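You operate a simulated robot arm through the tools that you are given. There is no shell and no other tool. Be economical: measure what you need, move in short steps, check, and stop when the job is done.

Carry out the task below with a simulated robot arm. There is one attempt and no reset: what you move stays moved.

JOB
Put the blue pin on the top of the grey table away on the top of the rigging table. Stack the M12 carton from the top of the grey table on top of the M10 carton. Take the large eye bolt and leave it on the top of the grey table. Put the yellow marker on top of the loose mirror. Put one of the brackets from the second shelf from the bottom of the green bay on the third shelf from the bottom of the green bay. The order is free. Set down upright: bracket.

The check looks at the end state, three seconds after you hand in, the way a careful person would. Anything else that was tipped, shoved, dropped, spilled or broken makes it a failure.

ROBOT AND FRAMES
A 6-joint arm with a two-finger parallel gripper on a trunk, on a base that drives. Base frame: it is fixed to the floor where the robot stands at the start and does not move with it; the origin is under the middle of the robot, x ahead of it, y to its left, z up; the surface under the hand at the start is at about z = 850. Units: mm, degrees, N and s.
With the tool pointing down near the work surface it reaches from about 460 to 860 mm from the robot's upright axis, wherever it stands. Its first joint turns from -115.0 to 115.0 degrees. Places, roughly: blue pin (3x3x10 cm) [500, -100, 900]; bracket (5x6x7 cm) [-3500, -1600, 600]; carton [750, 0, 1000]; large eye bolt (5x8x10 cm) [-500, -1900, 900]; loose mirror (16x6x3 cm) [-3500, -1800, 600]; third shelf of the green bay [-3200, -1700, 1000]; top of the grey table [900, -200, 800]; top of the rigging table [-800, -1800, 900]; yellow marker [-4250, -1500, 1000]. Payload 4.2 kg.
The tool frame sits at the grasp point between the pads (the TCP): z along the fingers, y along the line on which they close. The tips reach 23 mm beyond it. The gripper opens to 94 mm. The fingers are 38 mm wide and 10 mm thick; the gripper's body (54 by 96 mm) begins 39 mm behind the TCP.
Orientation is that of the tool frame in the base frame, as a unit quaternion [w, x, y, z]. With the fingers straight down and closing along the base's y, the tool's x points along the base's -x, its y along +y and its z along -z.

CONTROLS
- The arm moves only by the tool play_rows. Its argument "rows" is a list that holds one entry, the list of rows, each a list of 7 numbers: the shift along the tool's x, y, z in units of 200 mm (1.0 is 200 mm), then the turn, a rotation vector about the tool's x, y, z in units of 90 degrees (1.0 is 90 degrees), then the finger opening in mm, from 0 to 94. In form: [[[dx, dy, dz, wx, wy, wz, claw], ...]]. A call has 1 to 10 rows; each row is the pose to reach, as a shift and turn from the pose commanded when the call began, along the tool's axes at that moment. A call with a number of a shift or a turn outside -1 to 1 is refused whole. A row lasts 0.2 s, in which the tool goes at most 50 mm and 8.6 degrees; a call with a longer step from one row to the next is refused whole, and so is a gripper value outside its range. Where a pose cannot be reached the arm comes as near as it can. A force on the tool above 40 N (or 10 N above the force at the start of the call, whichever is more), or a blocked arm, ends the call early, and 0.2 s more pass. Each finger travels about 108 mm/s and halts on what it meets, pressing with about 32 N; the grip force reading is that of the motor and also rises with nothing between the fingers. The clock runs only during rows and for 0.2 s after the last one: add rows that repeat a pose to give the fingers time. The reply holds the time, the measured pose of the TCP, the force on the tool along the base axes, the opening and the grip force, in the units named above and with some noise, with the torque about the TCP (base axes, N m) and any sound that the robot's microphone picked up.
- Cameras (640 x 400 px; columns grow to the right, rows downward): "scene" is now at [218.9, 132.7, 1229.2]; the picture's right is [-0.67, -0.74, 0.00], its down [-0.34, 0.31, -0.89] and it looks along [0.66, -0.60, -0.46] (base axes); focal length 214 px, centre (320, 200). "wrist" rides on the gripper at [86, 16, -75] in the tool frame; the picture's right is [-0.18, 0.98, 0.00], its down [-0.58, -0.11, -0.81] and it looks along [-0.79, -0.15, 0.59] (tool axes); focal length 243 px, centre (320, 200). There is no depth. A picture from a camera that has moved, and an enlarged one, comes with that camera's place and axes in the base frame and with its lens.
- camera(camera): a new picture of that camera. The clock stands still meanwhile.
- lift_body(by): slides the trunk up (or, below 0, down) by that many mm; the arm and the scene camera ride with it, the base frame stays. It gives what a move gives, with no picture.
- roll_base(legs): drives the robot by 1 to 6 legs, each [ahead, turn to the left] in mm and degrees, along the robot's own axes; the way and the turn of a leg run together, so that a leg with both is an arc; at most 1500 mm and 180 degrees a leg. The arm and the cameras ride along, it lands a little off, and it stops where it bumps. It gives what a move gives.
- head_to(pan, tilt): turns the head with the scene camera to pan (to the left, within 80 degrees either way) and tilt (down, from -29 to 69), counted from straight ahead of the robot. It gives what a move gives.
- inspect(camera, box): a new picture of the part [left, top, right, bottom] of that camera's present view, enlarged. The clock stands still meanwhile.
- hand_in(): hands the job in; it is judged then, once.

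Work in short steps. Places have to be worked out from the pictures, the camera data and where the tool is seen: move nearer, look again, correct. Check each grasp and each placing, and mend what went wrong. You have 165 turns and 120 pictures in all, those below and enlarged ones among them. Open the gripper and draw the arm clear of the work before you hand the job in, unless the task says otherwise.

The tools are called after ">>>" as name(argument=value, ...) on one line, values as JSON. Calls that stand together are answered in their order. play_rows: Moves the arm, as the interface text tells. Its arguments: {"type":"object","properties":{"rows":{"type":"array"}},"required":["rows"]} The other tools are called the same way: lift_body (by) slides the trunk up or down; roll_base (legs) drives the base; head_to (pan, tilt) turns the head that bears the scene camera; camera (camera) takes a picture; inspect (camera, box) takes an enlarged picture of a part of a camera's view; hand_in () hands the job in.

At the start:

```text
t: 0.0
position: [595.9, -88.7, 1144.1]
ee_rot: [0.0, 0.0, 1.0, 0.0]
ft_force: [0.0, -0.6, -0.5]
ft_torque: [-0.01, 0.0, -0.03]
opening: 94.1
grip_force: 0.1
trunk travel left (down, up): [-575.0, 415.0]
robot x, y, heading: [-2.0, -0.3, 0.0]
head pan, tilt: [-42.1, 27.5]
```

scene: 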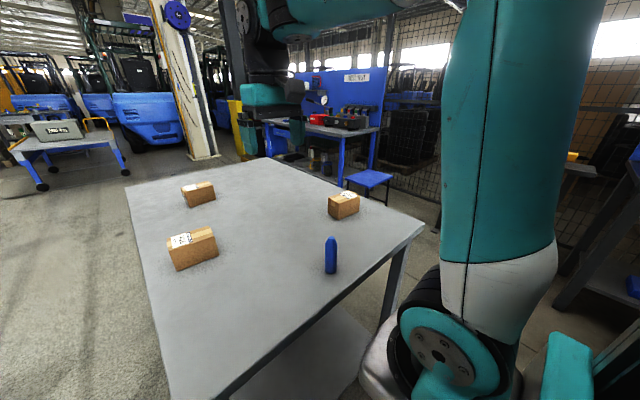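
wrist: 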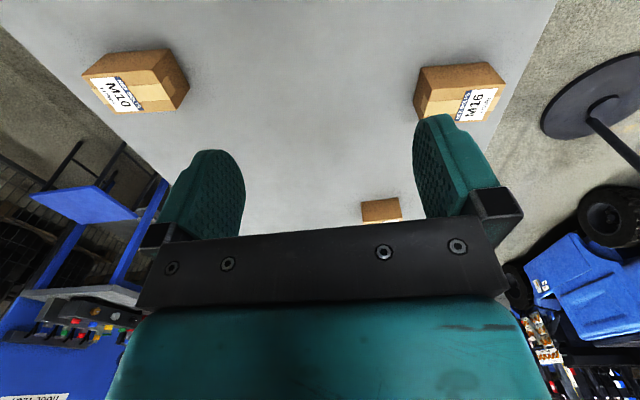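

I'll read the carton labels first.

>>> inspect(camera="scene", box=[150, 160, 390, 310])

>>> inspect(camera="wrist", box=[340, 40, 520, 240])

```text
2.67 times, centred on (270, 235) of scene
camera zoom: at [218.9, 132.7, 1229.2], right [-0.67, -0.74, 0.0], down [-0.34, 0.31, -0.89], along [0.66, -0.6, -0.46], focal length 572 px, centre (453, 107)
```

zoom: 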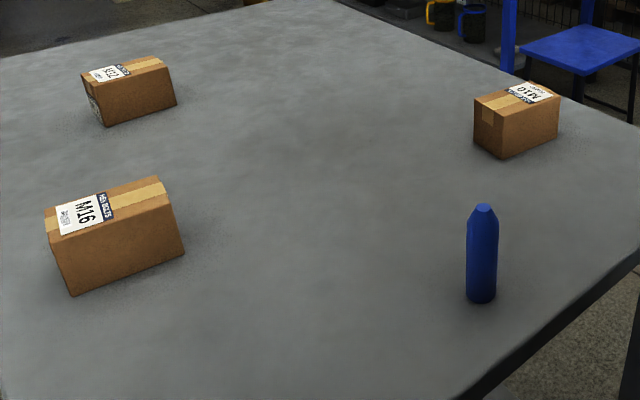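

```text
2.00 times, centred on (430, 140) of wrist
camera zoom: at [510.5, -73.5, 1220.0], right [0.18, 0.98, 0.0], down [0.58, -0.11, 0.81], along [0.79, -0.15, -0.59], focal length 485 px, centre (100, 320)
```

zoom: 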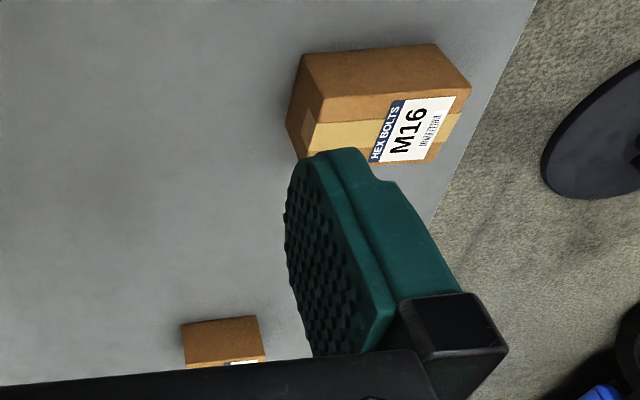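

The far carton should be M12, at about (1065, -20), which is out of reach from here. I'll drive round to the table's left side, so I look left first to check the floor is clear.

>>> head_to(pan=40, tilt=25)

>>> camera(camera="scene")

```text
t: 1.6
position: [596.6, -90.2, 1145.0]
ee_rot: [0.0, 0.001, 1.0, 0.0]
ft_force: [0.4, -0.4, -0.1]
ft_torque: [-0.04, 0.01, 0.03]
opening: 94.1
grip_force: 0.1
trunk travel left (down, up): [-575.0, 415.0]
robot x, y, heading: [-0.1, 5.4, -0.4]
head pan, tilt: [40.0, 25.0]
```

```text
115 pictures are left
camera scene: at [221.8, 253.2, 1233.2], right [0.64, -0.77, 0.0], down [-0.32, -0.27, -0.91], along [0.69, 0.58, -0.42], focal length 214 px, centre (320, 200)
```

scene: 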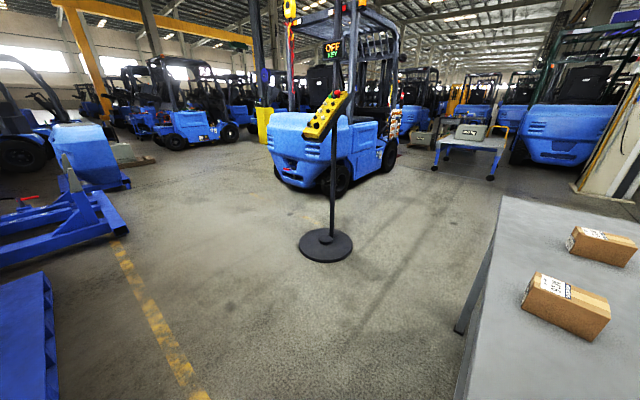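

The floor on the left is clear. The stand is at about (1515, 1268), well off the route. I'll drive round to about (1060, 650), facing the table.

>>> roll_base(legs=[[-100, 0], [0, 90], [650, 0], [0, -90], [1160, 0], [0, -90]])

>>> head_to(pan=-20, tilt=40)

>>> camera(camera="scene")

>>> camera(camera="wrist")

```text
t: 22.9
position: [972.1, 61.8, 1145.9]
ee_rot: [0.0, 0.707, 0.707, 0.0]
ft_force: [0.0, 0.6, -0.4]
ft_torque: [-0.02, 0.02, -0.03]
opening: 93.7
grip_force: 0.1
trunk travel left (down, up): [-575.0, 415.0]
robot x, y, heading: [1060.7, 657.8, -90.2]
head pan, tilt: [40.0, 25.0]
```

```text
t: 24.2
position: [972.5, 60.8, 1145.7]
ee_rot: [0.001, 0.708, 0.706, 0.001]
ft_force: [-0.6, -0.3, 0.3]
ft_torque: [0.0, -0.02, -0.03]
opening: 93.7
grip_force: 0.0
trunk travel left (down, up): [-575.0, 415.0]
robot x, y, heading: [1065.0, 658.7, -89.8]
head pan, tilt: [-20.0, 40.0]
```

```text
114 pictures are left
camera scene: at [1226.5, 424.8, 1209.9], right [-0.94, 0.34, 0.0], down [0.22, 0.6, -0.77], along [-0.26, -0.72, -0.64], focal length 214 px, centre (320, 200)
```

scene: 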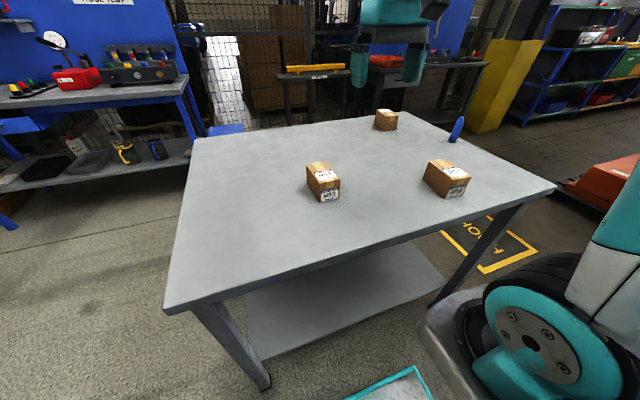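

```text
113 pictures are left
camera wrist: at [988.5, 147.3, 1220.0], right [0.98, -0.19, 0.0], down [-0.11, -0.58, 0.81], along [-0.15, -0.79, -0.59], focal length 243 px, centre (320, 200)
```

wrist: 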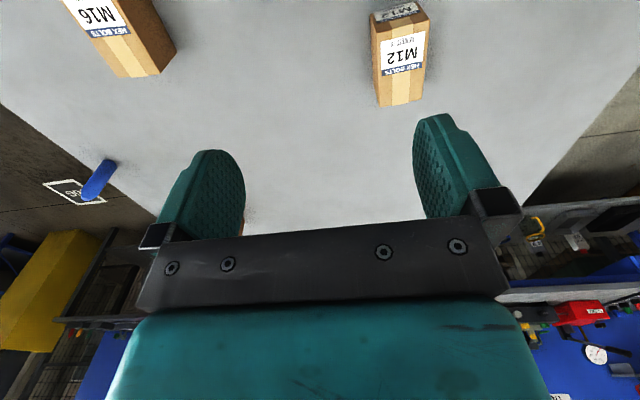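

M12 is confirmed at about (1061, -8), with its long side along y. The fingers already close along x. I'll move above it with the tips clear of its top, then look.

>>> play_rows(rows=[[[-0.06, 0.074, 0.15, 0, 0, 0, 94], [-0.12, 0.148, 0.3, 0, 0, 0, 94], [-0.18, 0.222, 0.45, 0, 0, 0, 94], [-0.24, 0.296, 0.6, 0, 0, 0, 94], [-0.3, 0.37, 0.75, 0, 0, 0, 94], [-0.355, 0.445, 0.9, 0, 0, 0, 94], [-0.355, 0.445, 0.9, 0, 0, 0, 94]]])

>>> camera(camera="wrist")

>>> camera(camera="scene")

```text
t: 25.8
position: [1060.5, -10.6, 965.3]
ee_rot: [0.001, 0.708, 0.707, 0.0]
ft_force: [0.0, -1.2, -0.3]
ft_torque: [0.01, 0.01, -0.01]
opening: 94.0
grip_force: 0.1
trunk travel left (down, up): [-575.0, 415.0]
robot x, y, heading: [1059.5, 659.8, -89.9]
head pan, tilt: [-20.0, 40.0]
```

```text
112 pictures are left
camera wrist: at [1077.7, 75.3, 1040.3], right [0.98, -0.19, 0.0], down [-0.11, -0.58, 0.81], along [-0.15, -0.79, -0.59], focal length 243 px, centre (320, 200)
```

wrist: 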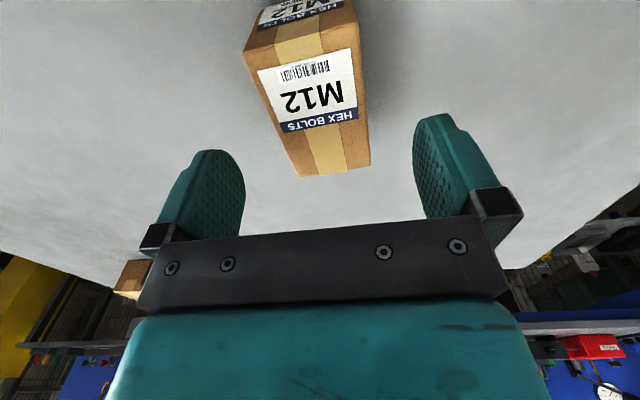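

```text
111 pictures are left
camera scene: at [1226.4, 424.9, 1209.8], right [-0.94, 0.34, 0.0], down [0.22, 0.6, -0.77], along [-0.26, -0.72, -0.64], focal length 214 px, centre (320, 200)
```

scene: 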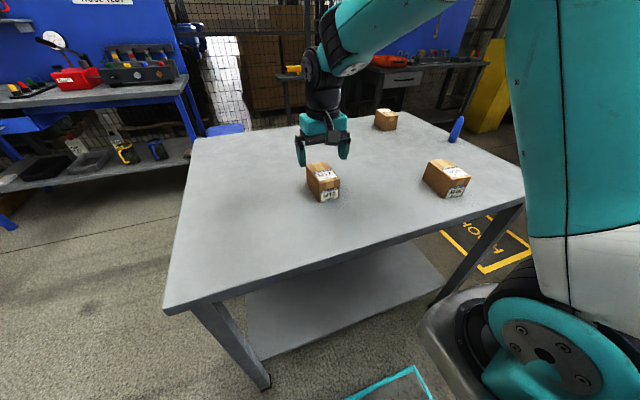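

The carton's top face runs x 1031–1089 and y -70 to 26, so its centre is about (1060, -22). I'll shift 11 mm, descend to z 887 and close.

>>> play_rows(rows=[[[-0.055, 0.0, 0.1, 0, 0, 0, 94], [-0.055, 0.0, 0.2, 0, 0, 0, 94], [-0.055, 0, 0.3, 0, 0, 0, 94], [-0.055, 0, 0.39, 0, 0, 0, 94], [-0.055, 0, 0.39, 0, 0, 0, 70], [-0.055, 0, 0.39, 0, 0, 0, 40], [-0.055, 0, 0.39, 0, 0, 0, 40], [-0.055, 0, 0.39, 0, 0, 0, 40]]])

```text
t: 27.6
position: [1060.0, -20.9, 887.6]
ee_rot: [0.0, 0.707, 0.707, 0.001]
ft_force: [-0.6, 0.4, -1.1]
ft_torque: [-0.16, -0.07, -0.01]
opening: 57.9
grip_force: 32.1
trunk travel left (down, up): [-575.0, 415.0]
robot x, y, heading: [1062.9, 658.0, -89.9]
head pan, tilt: [-20.0, 40.0]
```

It is gripped at 58 mm. I'll lift it 200 mm and check.

>>> play_rows(rows=[[[0, 0, -0.1, 0, 0, 0, 40], [0, 0, -0.3, 0, 0, 0, 40], [0, 0, -0.5, 0, 0, 0, 40], [0, 0, -0.7, 0, 0, 0, 40], [0, 0, -0.9, 0, 0, 0, 40], [0, 0, -1.0, 0, 0, 0, 40], [0, 0, -1.0, 0, 0, 0, 40]]])

>>> camera(camera="wrist")

```text
t: 29.2
position: [1061.4, -20.3, 1086.8]
ee_rot: [0.0, 0.708, 0.706, 0.0]
ft_force: [-0.2, 0.0, -4.3]
ft_torque: [-0.02, 0.03, 0.03]
opening: 57.8
grip_force: 31.7
trunk travel left (down, up): [-575.0, 415.0]
robot x, y, heading: [1060.7, 659.3, -90.4]
head pan, tilt: [-20.0, 40.0]
```

```text
110 pictures are left
camera wrist: at [1077.2, 65.3, 1162.1], right [0.98, -0.19, 0.0], down [-0.11, -0.58, 0.81], along [-0.15, -0.79, -0.59], focal length 243 px, centre (320, 200)
```

wrist: 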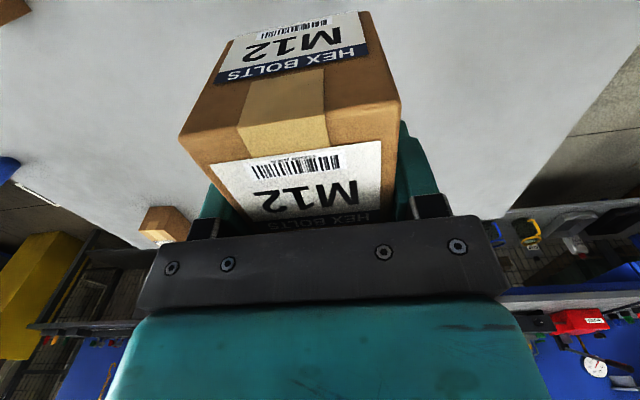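

M12 is held, weighing about 4 N. I'll drive back to about the start place, next to M10.

>>> roll_base(legs=[[0, 90], [-1160, 0], [0, 90], [-700, 0], [0, -90], [60, 0]])

>>> head_to(pan=-35, tilt=30)

>>> camera(camera="scene")

>>> camera(camera="wrist")

```text
t: 50.7
position: [635.7, -50.5, 1086.5]
ee_rot: [0.0, 0.002, 1.0, 0.0]
ft_force: [0.4, -1.0, -4.9]
ft_torque: [0.03, 0.01, 0.0]
opening: 58.0
grip_force: 32.1
trunk travel left (down, up): [-575.0, 415.0]
robot x, y, heading: [-43.5, -45.3, -0.2]
head pan, tilt: [-20.0, 40.0]
```

```text
t: 51.4
position: [633.3, -49.7, 1087.5]
ee_rot: [-0.001, 0.002, 1.0, 0.0]
ft_force: [-0.3, 0.4, -4.5]
ft_torque: [0.01, -0.01, 0.03]
opening: 58.0
grip_force: 31.8
trunk travel left (down, up): [-575.0, 415.0]
robot x, y, heading: [-44.0, -52.1, -0.3]
head pan, tilt: [-35.0, 30.0]
```

```text
109 pictures are left
camera scene: at [182.2, 93.4, 1225.1], right [-0.58, -0.82, 0.0], down [-0.41, 0.29, -0.87], along [0.71, -0.5, -0.5], focal length 214 px, centre (320, 200)
```

scene: 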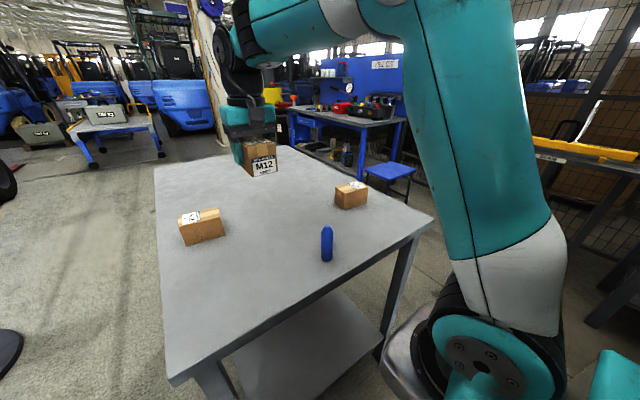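

```text
108 pictures are left
camera wrist: at [548.9, -34.7, 1161.7], right [0.19, 0.98, 0.0], down [0.58, -0.11, 0.81], along [0.79, -0.15, -0.59], focal length 243 px, centre (320, 200)
```

wrist: 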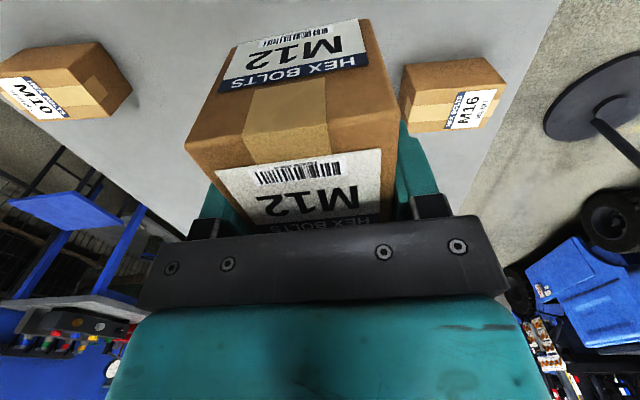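

M10 is visible at about (637, -362). I'll swing 200 mm towards it while turning the tool 81° to match its orientation.

>>> play_rows(rows=[[[0, -0.1, 0, 0, 0, 0.09, 40], [0, -0.2, 0, 0, 0, 0.18, 40], [0, -0.3, 0, 0, 0, 0.27, 40], [0, -0.4, 0, 0, 0, 0.36, 40], [0, -0.5, 0, 0, 0, 0.45, 40], [0, -0.6, 0, 0, 0, 0.54, 40], [0, -0.7, 0, 0, 0, 0.63, 40], [0, -0.8, 0, 0, 0, 0.72, 40], [0, -0.9, 0, 0, 0, 0.81, 40], [0, -1.0, 0, 0, 0, 0.9, 40]]])

>>> camera(camera="wrist")

>>> inspect(camera="scene", box=[270, 140, 430, 280])

```text
t: 53.6
position: [635.6, -249.6, 1086.1]
ee_rot: [0.001, 0.652, 0.758, 0.0]
ft_force: [0.6, 0.0, -3.9]
ft_torque: [0.02, 0.0, 0.03]
opening: 57.8
grip_force: 32.6
trunk travel left (down, up): [-575.0, 415.0]
robot x, y, heading: [-40.4, -47.7, -0.3]
head pan, tilt: [-35.0, 30.0]
```

```text
107 pictures are left
camera wrist: at [637.4, -163.3, 1161.5], right [1.0, -0.03, 0.0], down [-0.02, -0.59, 0.81], along [-0.03, -0.81, -0.59], focal length 243 px, centre (320, 200)
```

wrist: 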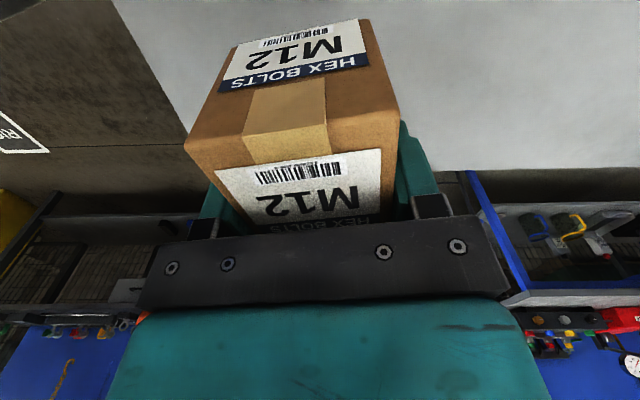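

```text
2.86 times, centred on (350, 210) of scene
camera zoom: at [182.2, 93.4, 1225.1], right [-0.58, -0.82, 0.0], down [-0.41, 0.29, -0.87], along [0.71, -0.5, -0.5], focal length 613 px, centre (234, 171)
```

zoom: 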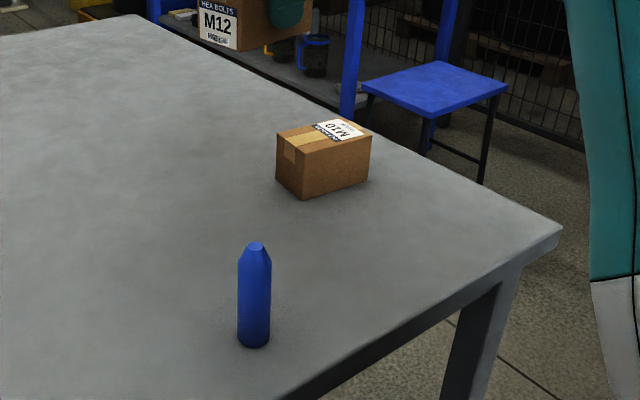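

M10's centre is about (642, -357), with its long side yawed about 7°. I'll go above it, match the yaw and come down to z 1010.

>>> play_rows(rows=[[[-0.14, -0.012, 0.0, 0, 0, 0.06, 40], [-0.28, -0.024, 0.0, 0, 0, 0.12, 40], [-0.4, -0.036, 0.1, 0, 0, 0.173, 40], [-0.535, -0.048, 0.2, 0, 0, 0.173, 40], [-0.535, -0.048, 0.38, 0, 0, 0.173, 40], [-0.535, -0.048, 0.38, 0, 0, 0.173, 40]]])

>>> inspect(camera="scene", box=[270, 120, 430, 260])

>>> camera(camera="wrist")

```text
t: 55.0
position: [642.0, -357.0, 1008.9]
ee_rot: [0.001, 0.748, 0.664, 0.0]
ft_force: [0.3, 1.2, -4.1]
ft_torque: [-0.01, 0.0, 0.0]
opening: 57.9
grip_force: 32.0
trunk travel left (down, up): [-575.0, 415.0]
robot x, y, heading: [-42.7, -48.5, -0.4]
head pan, tilt: [-35.0, 30.0]
```

```text
2.86 times, centred on (350, 190) of scene
camera zoom: at [182.2, 93.2, 1225.2], right [-0.58, -0.82, 0.0], down [-0.41, 0.29, -0.87], along [0.71, -0.5, -0.5], focal length 613 px, centre (234, 229)
```

zoom: 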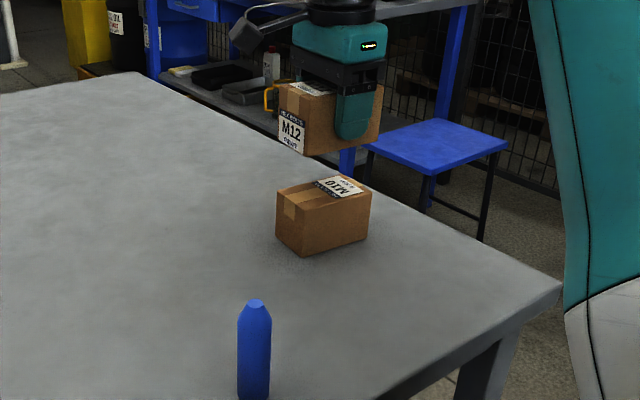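

```text
104 pictures are left
camera wrist: at [667.6, -273.7, 1085.1], right [0.95, -0.3, 0.0], down [-0.18, -0.56, 0.81], along [-0.24, -0.77, -0.59], focal length 243 px, centre (320, 200)
```

wrist: 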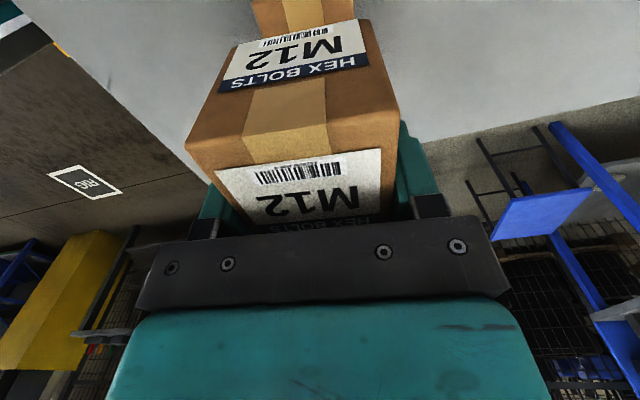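

It looks aligned above M10. I'll descend to just above the expected contact height, around z 945.

>>> play_rows(rows=[[[0, 0, 0.1, 0, 0, 0, 40], [0, 0, 0.2, 0, 0, 0, 40], [0, 0, 0.27, 0, 0, 0, 40], [0, 0, 0.285, 0, 0, 0, 40], [0, 0, 0.285, 0, 0, 0, 40]]])

>>> inspect(camera="scene", box=[310, 140, 390, 220])

```text
t: 56.2
position: [640.3, -357.2, 952.4]
ee_rot: [0.0, 0.747, 0.664, 0.001]
ft_force: [-0.2, -0.4, -3.8]
ft_torque: [-0.03, -0.02, -0.02]
opening: 57.9
grip_force: 32.3
trunk travel left (down, up): [-575.0, 415.0]
robot x, y, heading: [-40.5, -50.3, -0.3]
head pan, tilt: [-35.0, 30.0]
```

```text
5.00 times, centred on (350, 180) of scene
camera zoom: at [182.2, 93.2, 1225.2], right [-0.58, -0.82, 0.0], down [-0.41, 0.29, -0.87], along [0.71, -0.5, -0.5], focal length 1072 px, centre (170, 300)
```

zoom: 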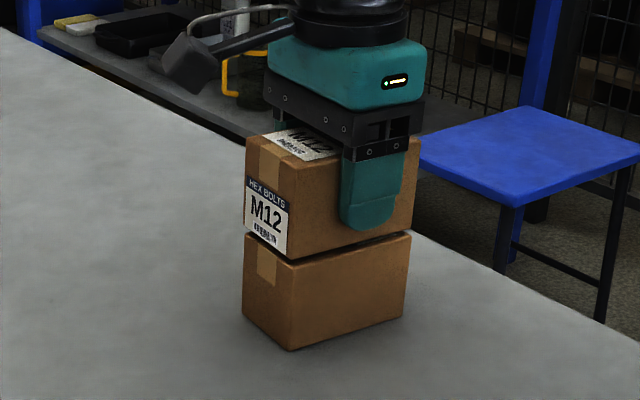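

It is very well aligned with a few mm of gap. I'll lower in small steps and watch the force.

>>> play_rows(rows=[[[0, 0, 0.01, 0, 0, 0, 40], [0, 0, 0.02, 0, 0, 0, 40], [0, 0, 0.03, 0, 0, 0, 40]]])

```text
t: 57.0
position: [641.5, -357.7, 949.2]
ee_rot: [0.001, 0.747, 0.665, 0.0]
ft_force: [0.4, -0.5, 12.6]
ft_torque: [0.57, 0.37, 0.0]
opening: 57.9
grip_force: 31.8
trunk travel left (down, up): [-575.0, 415.0]
robot x, y, heading: [-48.2, -48.9, 0.0]
head pan, tilt: [-35.0, 30.0]
```

Contact at 12.6 N. I'll ease off a little, open slowly and withdraw upward.

>>> play_rows(rows=[[[0, 0, -0.008, 0, 0, 0, 56], [0, 0, -0.008, 0, 0, 0, 62], [0, 0, -0.008, 0, 0, 0, 70], [0, 0, -0.008, 0, 0, 0, 80], [0, 0, -0.15, 0, 0, 0, 80], [0, 0, -0.3, 0, 0, 0, 80], [0, 0, -0.5, 0, 0, 0, 90], [0, 0, -0.7, 0, 0, 0, 90], [0, 0, -0.9, 0, 0, 0, 90]]])

>>> inspect(camera="scene", box=[270, 140, 430, 280])

```text
t: 59.0
position: [639.2, -358.7, 1126.8]
ee_rot: [0.0, 0.747, 0.665, 0.0]
ft_force: [-0.2, -0.2, -0.3]
ft_torque: [0.04, 0.04, 0.0]
opening: 89.6
grip_force: 0.0
trunk travel left (down, up): [-575.0, 415.0]
robot x, y, heading: [-44.4, -45.7, 0.1]
head pan, tilt: [-35.0, 30.0]
```

```text
2.86 times, centred on (350, 210) of scene
camera zoom: at [182.2, 93.2, 1225.1], right [-0.58, -0.82, 0.0], down [-0.41, 0.29, -0.87], along [0.71, -0.5, -0.5], focal length 613 px, centre (234, 171)
```

zoom: 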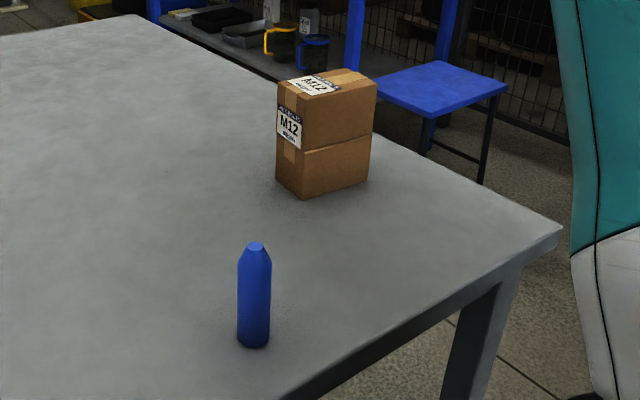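

The stack is good. The pin is at about (475, -132). I'll swing over it while turning the wrist back to closing roughly along y.

>>> play_rows(rows=[[[0.098, -0.0945, 0, 0, 0, -0.09, 90], [0.196, -0.189, 0, 0, 0, -0.18, 90], [0.294, -0.2835, 0, 0, 0, -0.27, 90], [0.392, -0.378, 0, 0, 0, -0.36, 90], [0.49, -0.4725, 0, 0, 0, -0.45, 90], [0.588, -0.567, 0, 0, 0, -0.54, 90], [0.686, -0.6615, 0, 0, 0, -0.63, 90], [0.784, -0.756, 0, 0, 0, -0.72, 90], [0.882, -0.85, 0, 0, 0, -0.81, 90], [0.98, -0.945, 0, 0, 0, -0.9, 90]]])

>>> camera(camera="wrist")

>>> camera(camera="scene")

```text
t: 61.2
position: [477.0, -140.8, 1128.3]
ee_rot: [0.0, 0.135, 0.991, -0.001]
ft_force: [-0.3, 0.1, 0.3]
ft_torque: [-0.01, -0.01, 0.0]
opening: 90.3
grip_force: 0.1
trunk travel left (down, up): [-575.0, 415.0]
robot x, y, heading: [-42.6, -49.0, -0.2]
head pan, tilt: [-35.0, 30.0]
```

```text
101 pictures are left
camera wrist: at [397.6, -102.4, 1203.1], right [0.44, 0.9, 0.0], down [0.53, -0.26, 0.81], along [0.72, -0.36, -0.59], focal length 243 px, centre (320, 200)
```

wrist: 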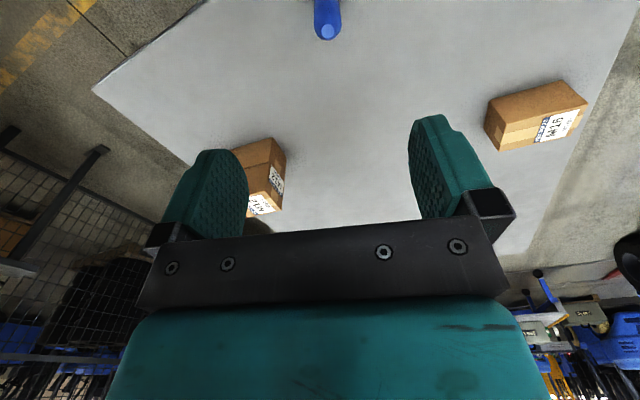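

```text
100 pictures are left
camera scene: at [182.2, 93.2, 1225.2], right [-0.58, -0.82, 0.0], down [-0.41, 0.29, -0.87], along [0.71, -0.5, -0.5], focal length 214 px, centre (320, 200)
```

scene: 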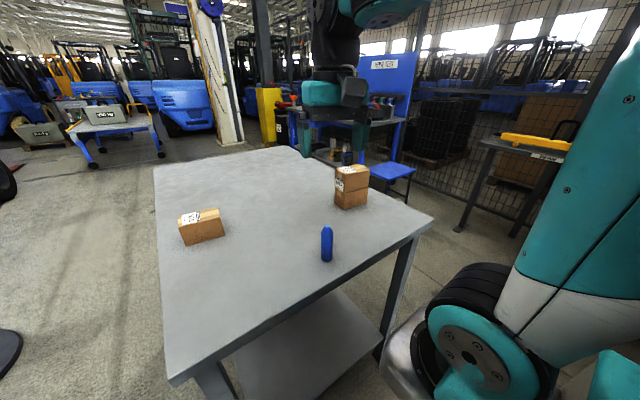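

From the wrist view the pin top is at about (479, -135). I'll descend to z 990 with that correction and check.

>>> play_rows(rows=[[[0, 0.03, 0.2, 0, 0, 0, 90], [0, 0.03, 0.4, 0, 0, 0, 90], [0, 0.03, 0.6, 0, 0, 0, 90], [0, 0.03, 0.69, 0, 0, 0, 90], [0, 0.03, 0.69, 0, 0, 0, 90]]])

>>> camera(camera="wrist")

>>> inspect(camera="scene", box=[270, 160, 400, 280])

```text
t: 62.4
position: [476.6, -135.6, 989.3]
ee_rot: [0.0, 0.137, 0.991, 0.0]
ft_force: [-0.5, 0.2, 0.0]
ft_torque: [-0.01, 0.01, 0.0]
opening: 90.1
grip_force: 0.1
trunk travel left (down, up): [-575.0, 415.0]
robot x, y, heading: [-42.4, -48.6, -0.3]
head pan, tilt: [-35.0, 30.0]
```

```text
99 pictures are left
camera wrist: at [399.1, -96.8, 1065.2], right [0.44, 0.9, 0.0], down [0.53, -0.26, 0.81], along [0.72, -0.36, -0.59], focal length 243 px, centre (320, 200)
```

wrist: 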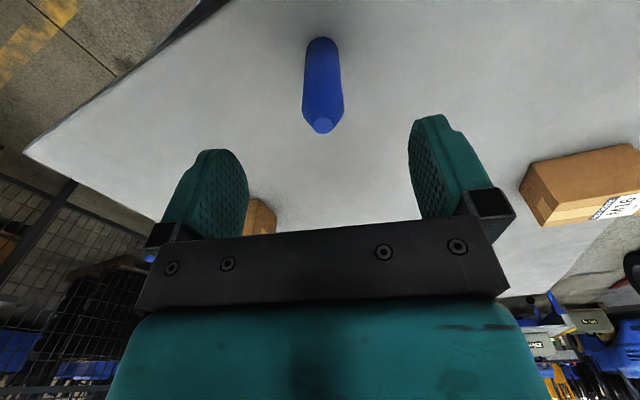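

```text
3.33 times, centred on (335, 220) of scene
camera zoom: at [182.0, 93.3, 1225.2], right [-0.58, -0.82, 0.0], down [-0.41, 0.29, -0.87], along [0.71, -0.5, -0.5], focal length 715 px, centre (270, 133)
```

zoom: 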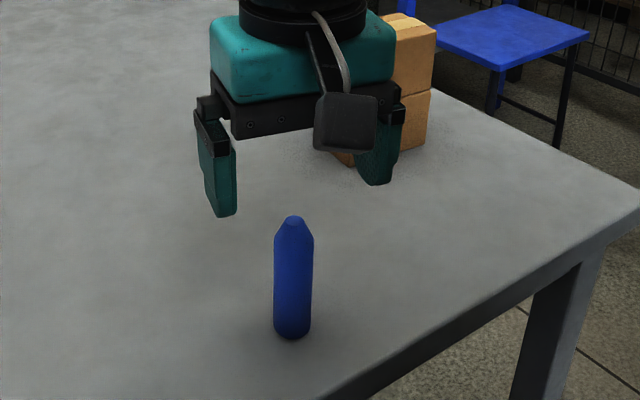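

The pin is centred at (476.5, -134.5). I'll descend to z 917 and close.

>>> play_rows(rows=[[[0, 0, 0.15, 0, 0, 0, 90], [0, 0, 0.3, 0, 0, 0, 90], [0, 0, 0.36, 0, 0, 0, 90], [0, 0, 0.36, 0, 0, 0, 60], [0, 0, 0.36, 0, 0, 0, 30], [0, 0, 0.36, 0, 0, 0, 15], [0, 0, 0.36, 0, 0, 0, 15], [0, 0, 0.36, 0, 0, 0, 15]]])

>>> play_rows(rows=[[[0, 0, -0.05, 0, 0, 0, 15], [0, 0, -0.2, 0, 0, 0, 15], [0, 0, -0.4, 0, 0, 0, 15], [0, 0, -0.6, 0, 0, 0, 15], [0, 0, -0.8, 0, 0, 0, 15], [0, 0, -1.0, 0, 0, 0, 15]]])

>>> camera(camera="wrist")

```text
t: 64.2
position: [477.5, -136.0, 917.6]
ee_rot: [0.0, 0.137, 0.991, 0.0]
ft_force: [1.2, 0.3, 0.0]
ft_torque: [0.06, -0.06, 0.03]
opening: 26.5
grip_force: 31.3
trunk travel left (down, up): [-575.0, 415.0]
robot x, y, heading: [-44.8, -44.3, -0.2]
head pan, tilt: [-35.0, 30.0]
```

```text
t: 65.6
position: [478.0, -135.9, 1118.5]
ee_rot: [0.001, 0.137, 0.991, 0.001]
ft_force: [0.6, -0.1, -3.6]
ft_torque: [0.01, 0.02, 0.03]
opening: 26.7
grip_force: 32.2
trunk travel left (down, up): [-575.0, 415.0]
robot x, y, heading: [-42.6, -44.8, -0.3]
head pan, tilt: [-35.0, 30.0]
```

```text
97 pictures are left
camera wrist: at [399.1, -97.1, 1194.3], right [0.44, 0.9, 0.0], down [0.53, -0.26, 0.81], along [0.72, -0.36, -0.59], focal length 243 px, centre (320, 200)
```

wrist: 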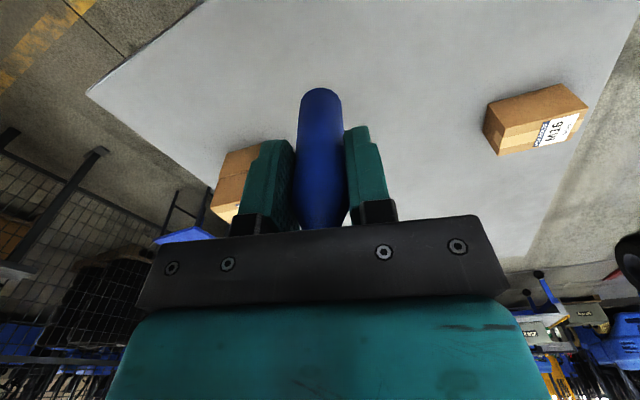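

The pin is held. I'll back away, turn right towards the rigging table and look.

>>> roll_base(legs=[[-250, 0], [0, -110]])

>>> head_to(pan=0, tilt=25)

>>> camera(camera="scene")

```text
t: 72.0
position: [-549.2, -509.7, 1118.6]
ee_rot: [0.0, 0.888, 0.46, 0.001]
ft_force: [0.0, -0.6, -3.4]
ft_torque: [0.02, -0.03, 0.01]
opening: 26.3
grip_force: 31.2
trunk travel left (down, up): [-575.0, 415.0]
robot x, y, heading: [-297.1, -46.2, -109.7]
head pan, tilt: [-35.0, 30.0]
```

```text
t: 73.0
position: [-550.1, -510.0, 1117.9]
ee_rot: [-0.001, 0.888, 0.459, 0.0]
ft_force: [-0.6, 0.3, -3.9]
ft_torque: [0.02, -0.02, 0.0]
opening: 26.3
grip_force: 32.2
trunk travel left (down, up): [-575.0, 415.0]
robot x, y, heading: [-294.2, -48.4, -109.8]
head pan, tilt: [0.0, 25.0]
```

```text
96 pictures are left
camera scene: at [-192.8, -344.0, 1233.1], right [-0.94, 0.34, 0.0], down [0.14, 0.4, -0.91], along [-0.31, -0.85, -0.42], focal length 214 px, centre (320, 200)
```

scene: 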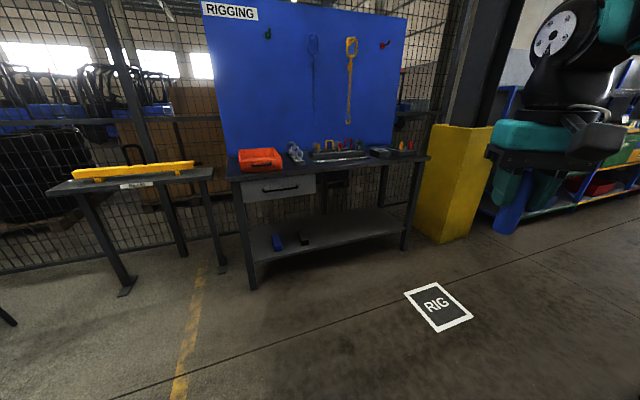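

>>> inspect(camera="scene", box=[215, 120, 445, 270])

```text
2.67 times, centred on (330, 195) of scene
camera zoom: at [-192.8, -344.0, 1233.1], right [-0.94, 0.34, 0.0], down [0.14, 0.4, -0.91], along [-0.31, -0.85, -0.42], focal length 572 px, centre (293, 213)
```

zoom: 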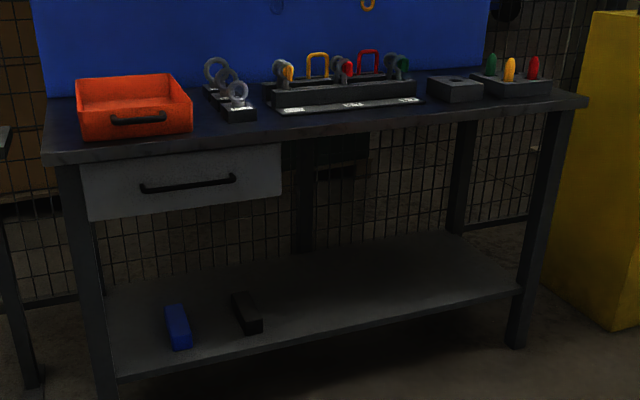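

The rigging table's front edge is at roughly y -1380, with the eye bolts in a small rack on its left part. I'll drive closer and look again.

>>> roll_base(legs=[[780, 0], [0, 20]])

>>> head_to(pan=0, tilt=30)

>>> camera(camera="scene")

>>> camera(camera="wrist")

```text
t: 78.4
position: [-642.2, -1307.4, 1119.4]
ee_rot: [0.0, 0.795, 0.607, 0.001]
ft_force: [0.5, 0.0, -3.1]
ft_torque: [-0.01, 0.03, 0.01]
opening: 26.7
grip_force: 31.1
trunk travel left (down, up): [-575.0, 415.0]
robot x, y, heading: [-559.5, -784.3, -89.9]
head pan, tilt: [0.0, 25.0]
```

```text
t: 79.0
position: [-640.9, -1306.7, 1118.5]
ee_rot: [0.001, 0.796, 0.606, 0.0]
ft_force: [0.6, 0.0, -3.8]
ft_torque: [0.02, -0.04, 0.01]
opening: 26.3
grip_force: 31.6
trunk travel left (down, up): [-575.0, 415.0]
robot x, y, heading: [-555.2, -789.2, -89.6]
head pan, tilt: [0.0, 30.0]
```

```text
94 pictures are left
camera scene: at [-363.3, -1027.9, 1225.2], right [-1.0, 0.0, 0.0], down [0.0, 0.5, -0.87], along [0.0, -0.87, -0.5], focal length 214 px, centre (320, 200)
```

scene: 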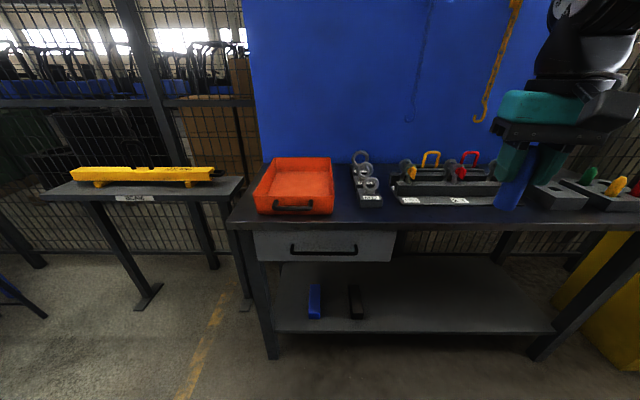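

```text
93 pictures are left
camera wrist: at [-603.3, -1228.5, 1193.9], right [0.9, -0.44, 0.0], down [-0.26, -0.53, 0.81], along [-0.35, -0.72, -0.59], focal length 243 px, centre (320, 200)
```

wrist: 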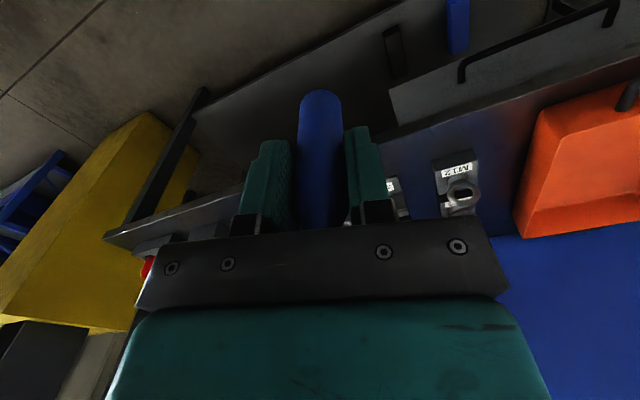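

>>> inspect(camera="scene", box=[220, 130, 420, 240])

>>> inspect(camera="wrist", box=[340, 60, 580, 230])

>>> inspect(camera="scene", box=[380, 130, 640, 260])

```text
3.20 times, centred on (320, 185) of scene
camera zoom: at [-363.3, -1027.9, 1225.2], right [-1.0, 0.0, 0.0], down [0.0, 0.5, -0.87], along [0.0, -0.87, -0.5], focal length 686 px, centre (320, 248)
```

zoom: 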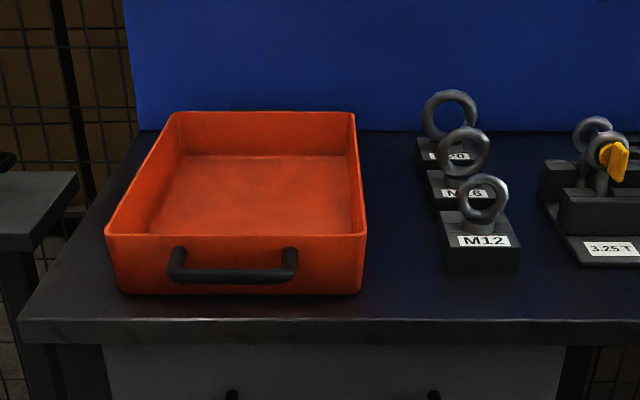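

```text
2.35 times, centred on (460, 145) of wrist
camera zoom: at [-603.3, -1228.5, 1193.9], right [0.9, -0.44, 0.0], down [-0.26, -0.53, 0.81], along [-0.35, -0.72, -0.59], focal length 571 px, centre (-9, 329)
```

zoom: 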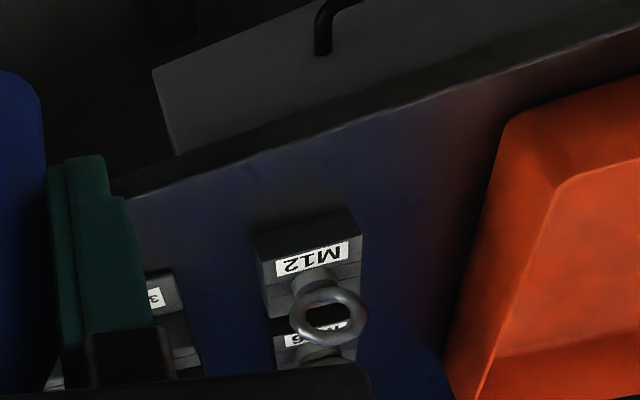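

```text
2.46 times, centred on (510, 195) of scene
camera zoom: at [-363.3, -1027.9, 1225.2], right [-1.0, 0.0, 0.0], down [0.0, 0.5, -0.87], along [0.0, -0.87, -0.5], focal length 528 px, centre (-148, 212)
```

zoom: 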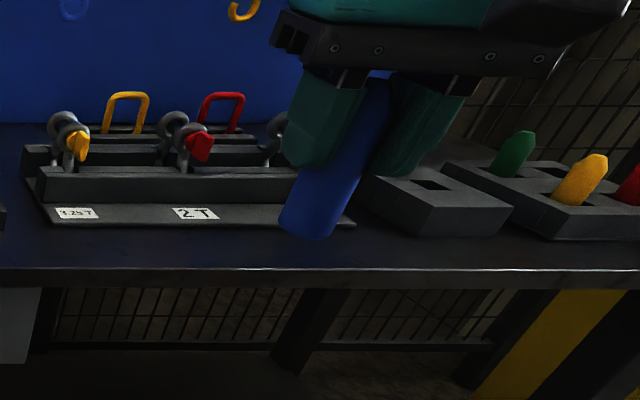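

By triangulation the rigging top is at z ≈ 858 with its front edge at y ≈ -1533. The large eye bolt is the M20 in the rear stand. There is a free strip of about 90 mm in front of the shackle rack, so I'll drive 290 mm closer and square the tool.

>>> roll_base(legs=[[290, 0]])

>>> play_rows(rows=[[[0, 0, 0, 0, 0, -0.085, 15], [0, 0, 0, 0, 0, -0.17, 15], [0, 0, 0, 0, 0, -0.17, 15]]])

>>> head_to(pan=-20, tilt=45)

>>> camera(camera="scene")

>>> camera(camera="wrist")

```text
t: 81.0
position: [-641.1, -1595.6, 1118.3]
ee_rot: [0.0, 0.794, 0.608, -0.001]
ft_force: [-0.8, -0.6, -4.1]
ft_torque: [0.04, -0.03, -0.02]
opening: 26.4
grip_force: 31.8
trunk travel left (down, up): [-575.0, 415.0]
robot x, y, heading: [-553.6, -1074.4, -89.9]
head pan, tilt: [0.0, 30.0]
```

```text
t: 81.8
position: [-639.3, -1596.2, 1118.0]
ee_rot: [0.0, 0.707, 0.708, 0.0]
ft_force: [-0.2, 1.3, -2.7]
ft_torque: [0.02, 0.02, -0.05]
opening: 26.5
grip_force: 32.5
trunk travel left (down, up): [-575.0, 415.0]
robot x, y, heading: [-554.5, -1072.0, -89.5]
head pan, tilt: [0.0, 30.0]
```

```text
t: 82.6
position: [-640.1, -1594.9, 1118.5]
ee_rot: [0.0, 0.706, 0.708, 0.0]
ft_force: [-0.6, 0.9, -3.9]
ft_torque: [0.02, 0.02, 0.01]
opening: 26.5
grip_force: 31.8
trunk travel left (down, up): [-575.0, 415.0]
robot x, y, heading: [-557.3, -1072.4, -89.5]
head pan, tilt: [-20.0, 45.0]
```

```text
89 pictures are left
camera scene: at [-389.0, -1302.1, 1202.6], right [-0.94, 0.33, 0.0], down [0.24, 0.67, -0.71], along [-0.24, -0.67, -0.71], focal length 214 px, centre (320, 200)
```

scene: 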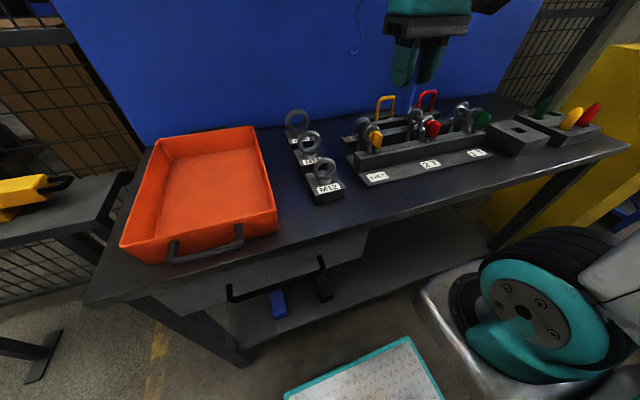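

```text
88 pictures are left
camera wrist: at [-623.0, -1509.4, 1193.9], right [0.98, -0.18, 0.0], down [-0.11, -0.58, 0.81], along [-0.15, -0.79, -0.59], focal length 243 px, centre (320, 200)
```

wrist: 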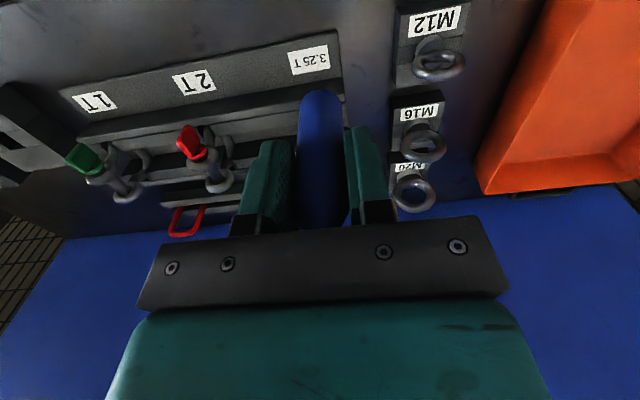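

The rack plate's front is at y ≈ -1625 and the table edge at -1536, so I'll stand the pin at about (-640, -1580). First I descend to just above contact.

>>> play_rows(rows=[[[0.075, 0, 0.2, 0, 0, 0, 15], [0.075, 0, 0.4, 0, 0, 0, 15], [0.075, 0, 0.6, 0, 0, 0, 15], [0.075, 0, 0.8, 0, 0, 0, 15], [0.075, 0, 0.9, 0, 0, 0, 15], [0.075, 0, 0.9, 0, 0, 0, 15]]])

>>> inspect(camera="scene", box=[300, 90, 500, 220])

```text
t: 84.0
position: [-640.8, -1580.1, 937.7]
ee_rot: [-0.001, 0.706, 0.708, 0.001]
ft_force: [0.4, 0.1, -3.9]
ft_torque: [0.01, 0.01, 0.01]
opening: 26.5
grip_force: 32.2
trunk travel left (down, up): [-575.0, 415.0]
robot x, y, heading: [-558.6, -1072.3, -89.4]
head pan, tilt: [-20.0, 45.0]
```

```text
3.08 times, centred on (400, 155) of scene
camera zoom: at [-389.0, -1302.0, 1202.6], right [-0.94, 0.34, 0.0], down [0.24, 0.67, -0.71], along [-0.24, -0.67, -0.71], focal length 660 px, centre (74, 338)
```

zoom: 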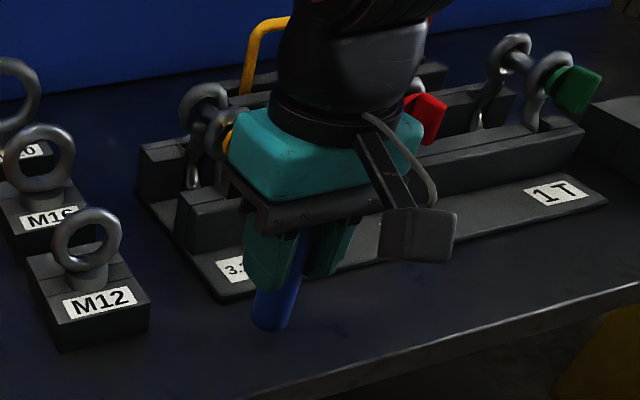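

The pin bottom is about 12 mm above the surface. I'll lower it gently.

>>> play_rows(rows=[[[0, 0, 0.02, 0, 0, 0, 15], [0, 0, 0.03, 0, 0, 0, 15], [0, 0, 0.04, 0, 0, 0, 15]]])

```text
t: 84.8
position: [-639.4, -1581.2, 930.6]
ee_rot: [0.0, 0.706, 0.708, 0.0]
ft_force: [0.5, 0.7, -3.0]
ft_torque: [-0.01, 0.02, -0.01]
opening: 26.4
grip_force: 31.9
trunk travel left (down, up): [-575.0, 415.0]
robot x, y, heading: [-558.8, -1071.8, -89.6]
head pan, tilt: [-20.0, 45.0]
```

>>> play_rows(rows=[[[0, 0, 0.01, 0, 0, 0, 15], [0, 0, 0.02, 0, 0, 0, 15]]])

```text
t: 85.4
position: [-640.3, -1580.3, 927.1]
ee_rot: [0.0, 0.707, 0.708, 0.0]
ft_force: [-0.7, 1.3, 6.0]
ft_torque: [0.1, 0.01, -0.01]
opening: 26.5
grip_force: 31.8
trunk travel left (down, up): [-575.0, 415.0]
robot x, y, heading: [-556.2, -1072.0, -89.4]
head pan, tilt: [-20.0, 45.0]
```

It has made contact (6 N). I'll open gently and go straight up.

>>> play_rows(rows=[[[0, 0, 0, 0, 0, 0, 24], [0, 0, 0, 0, 0, 0, 30], [0, 0, 0, 0, 0, 0, 40], [0, 0, 0, 0, 0, 0, 50], [0, 0, -0.15, 0, 0, 0, 50], [0, 0, -0.35, 0, 0, 0, 50], [0, 0, -0.55, 0, 0, 0, 50], [0, 0, -0.75, 0, 0, 0, 50], [0, 0, -0.95, 0, 0, 0, 50]]])

>>> inspect(camera="scene", box=[260, 90, 460, 220])

>>> camera(camera="wrist")

```text
t: 87.4
position: [-639.7, -1581.1, 1117.0]
ee_rot: [0.0, 0.706, 0.708, 0.0]
ft_force: [-0.3, 0.3, -0.3]
ft_torque: [0.01, -0.04, 0.01]
opening: 50.1
grip_force: 0.0
trunk travel left (down, up): [-575.0, 415.0]
robot x, y, heading: [-553.6, -1071.3, -89.6]
head pan, tilt: [-20.0, 45.0]
```

```text
3.08 times, centred on (360, 155) of scene
camera zoom: at [-389.0, -1302.1, 1202.5], right [-0.94, 0.34, 0.0], down [0.24, 0.67, -0.71], along [-0.24, -0.67, -0.71], focal length 660 px, centre (197, 338)
```

zoom: 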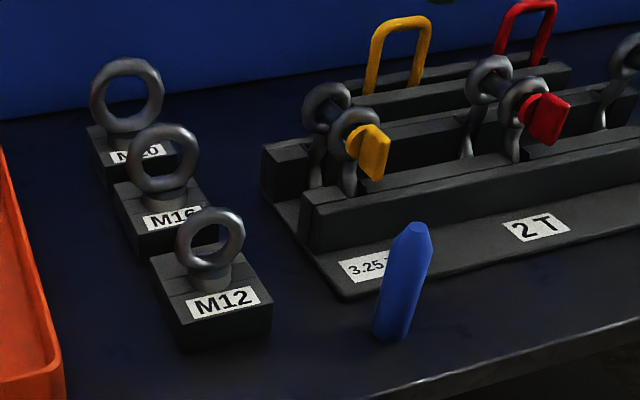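

```text
85 pictures are left
camera wrist: at [-623.0, -1494.9, 1193.0], right [0.98, -0.18, 0.0], down [-0.11, -0.58, 0.81], along [-0.15, -0.79, -0.59], focal length 243 px, centre (320, 200)
```

wrist: 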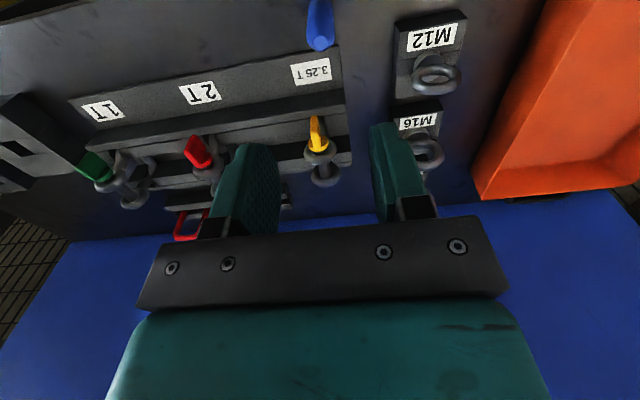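

The pin is standing. The M20 eye bolt's ring is at about (-526, -1872, 932), facing me, so the fingers can close across it along x. I'll move above it in two steps and look.

>>> play_rows(rows=[[[-0.19, 0.11, 0, 0, 0, 0, 94], [-0.38, 0.22, 0, 0, 0, 0, 94], [-0.57, 0.33, 0, 0, 0, 0, 94], [-0.76, 0.44, 0, 0, 0, 0, 94], [-0.95, 0.57, 0, 0, 0, 0, 94], [-0.95, 0.57, 0, 0, 0, 0, 94]]])

>>> camera(camera="wrist")

```text
t: 88.8
position: [-524.8, -1770.8, 1117.3]
ee_rot: [0.0, 0.706, 0.708, 0.0]
ft_force: [0.2, 0.5, 0.2]
ft_torque: [-0.03, 0.0, 0.0]
opening: 94.1
grip_force: 0.1
trunk travel left (down, up): [-575.0, 415.0]
robot x, y, heading: [-555.2, -1072.2, -89.7]
head pan, tilt: [-20.0, 45.0]
```

```text
84 pictures are left
camera wrist: at [-509.0, -1685.2, 1192.3], right [0.98, -0.18, 0.0], down [-0.11, -0.58, 0.81], along [-0.15, -0.79, -0.59], focal length 243 px, centre (320, 200)
```

wrist: 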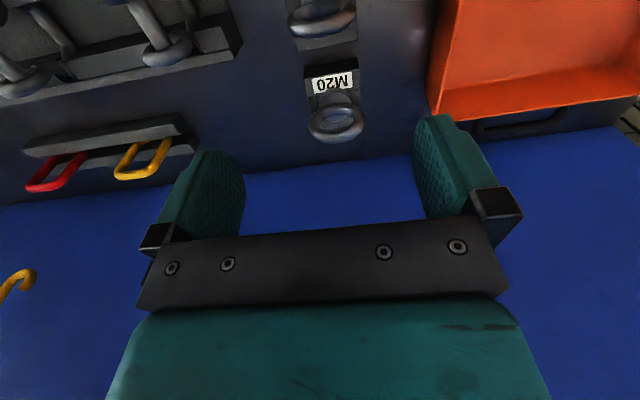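

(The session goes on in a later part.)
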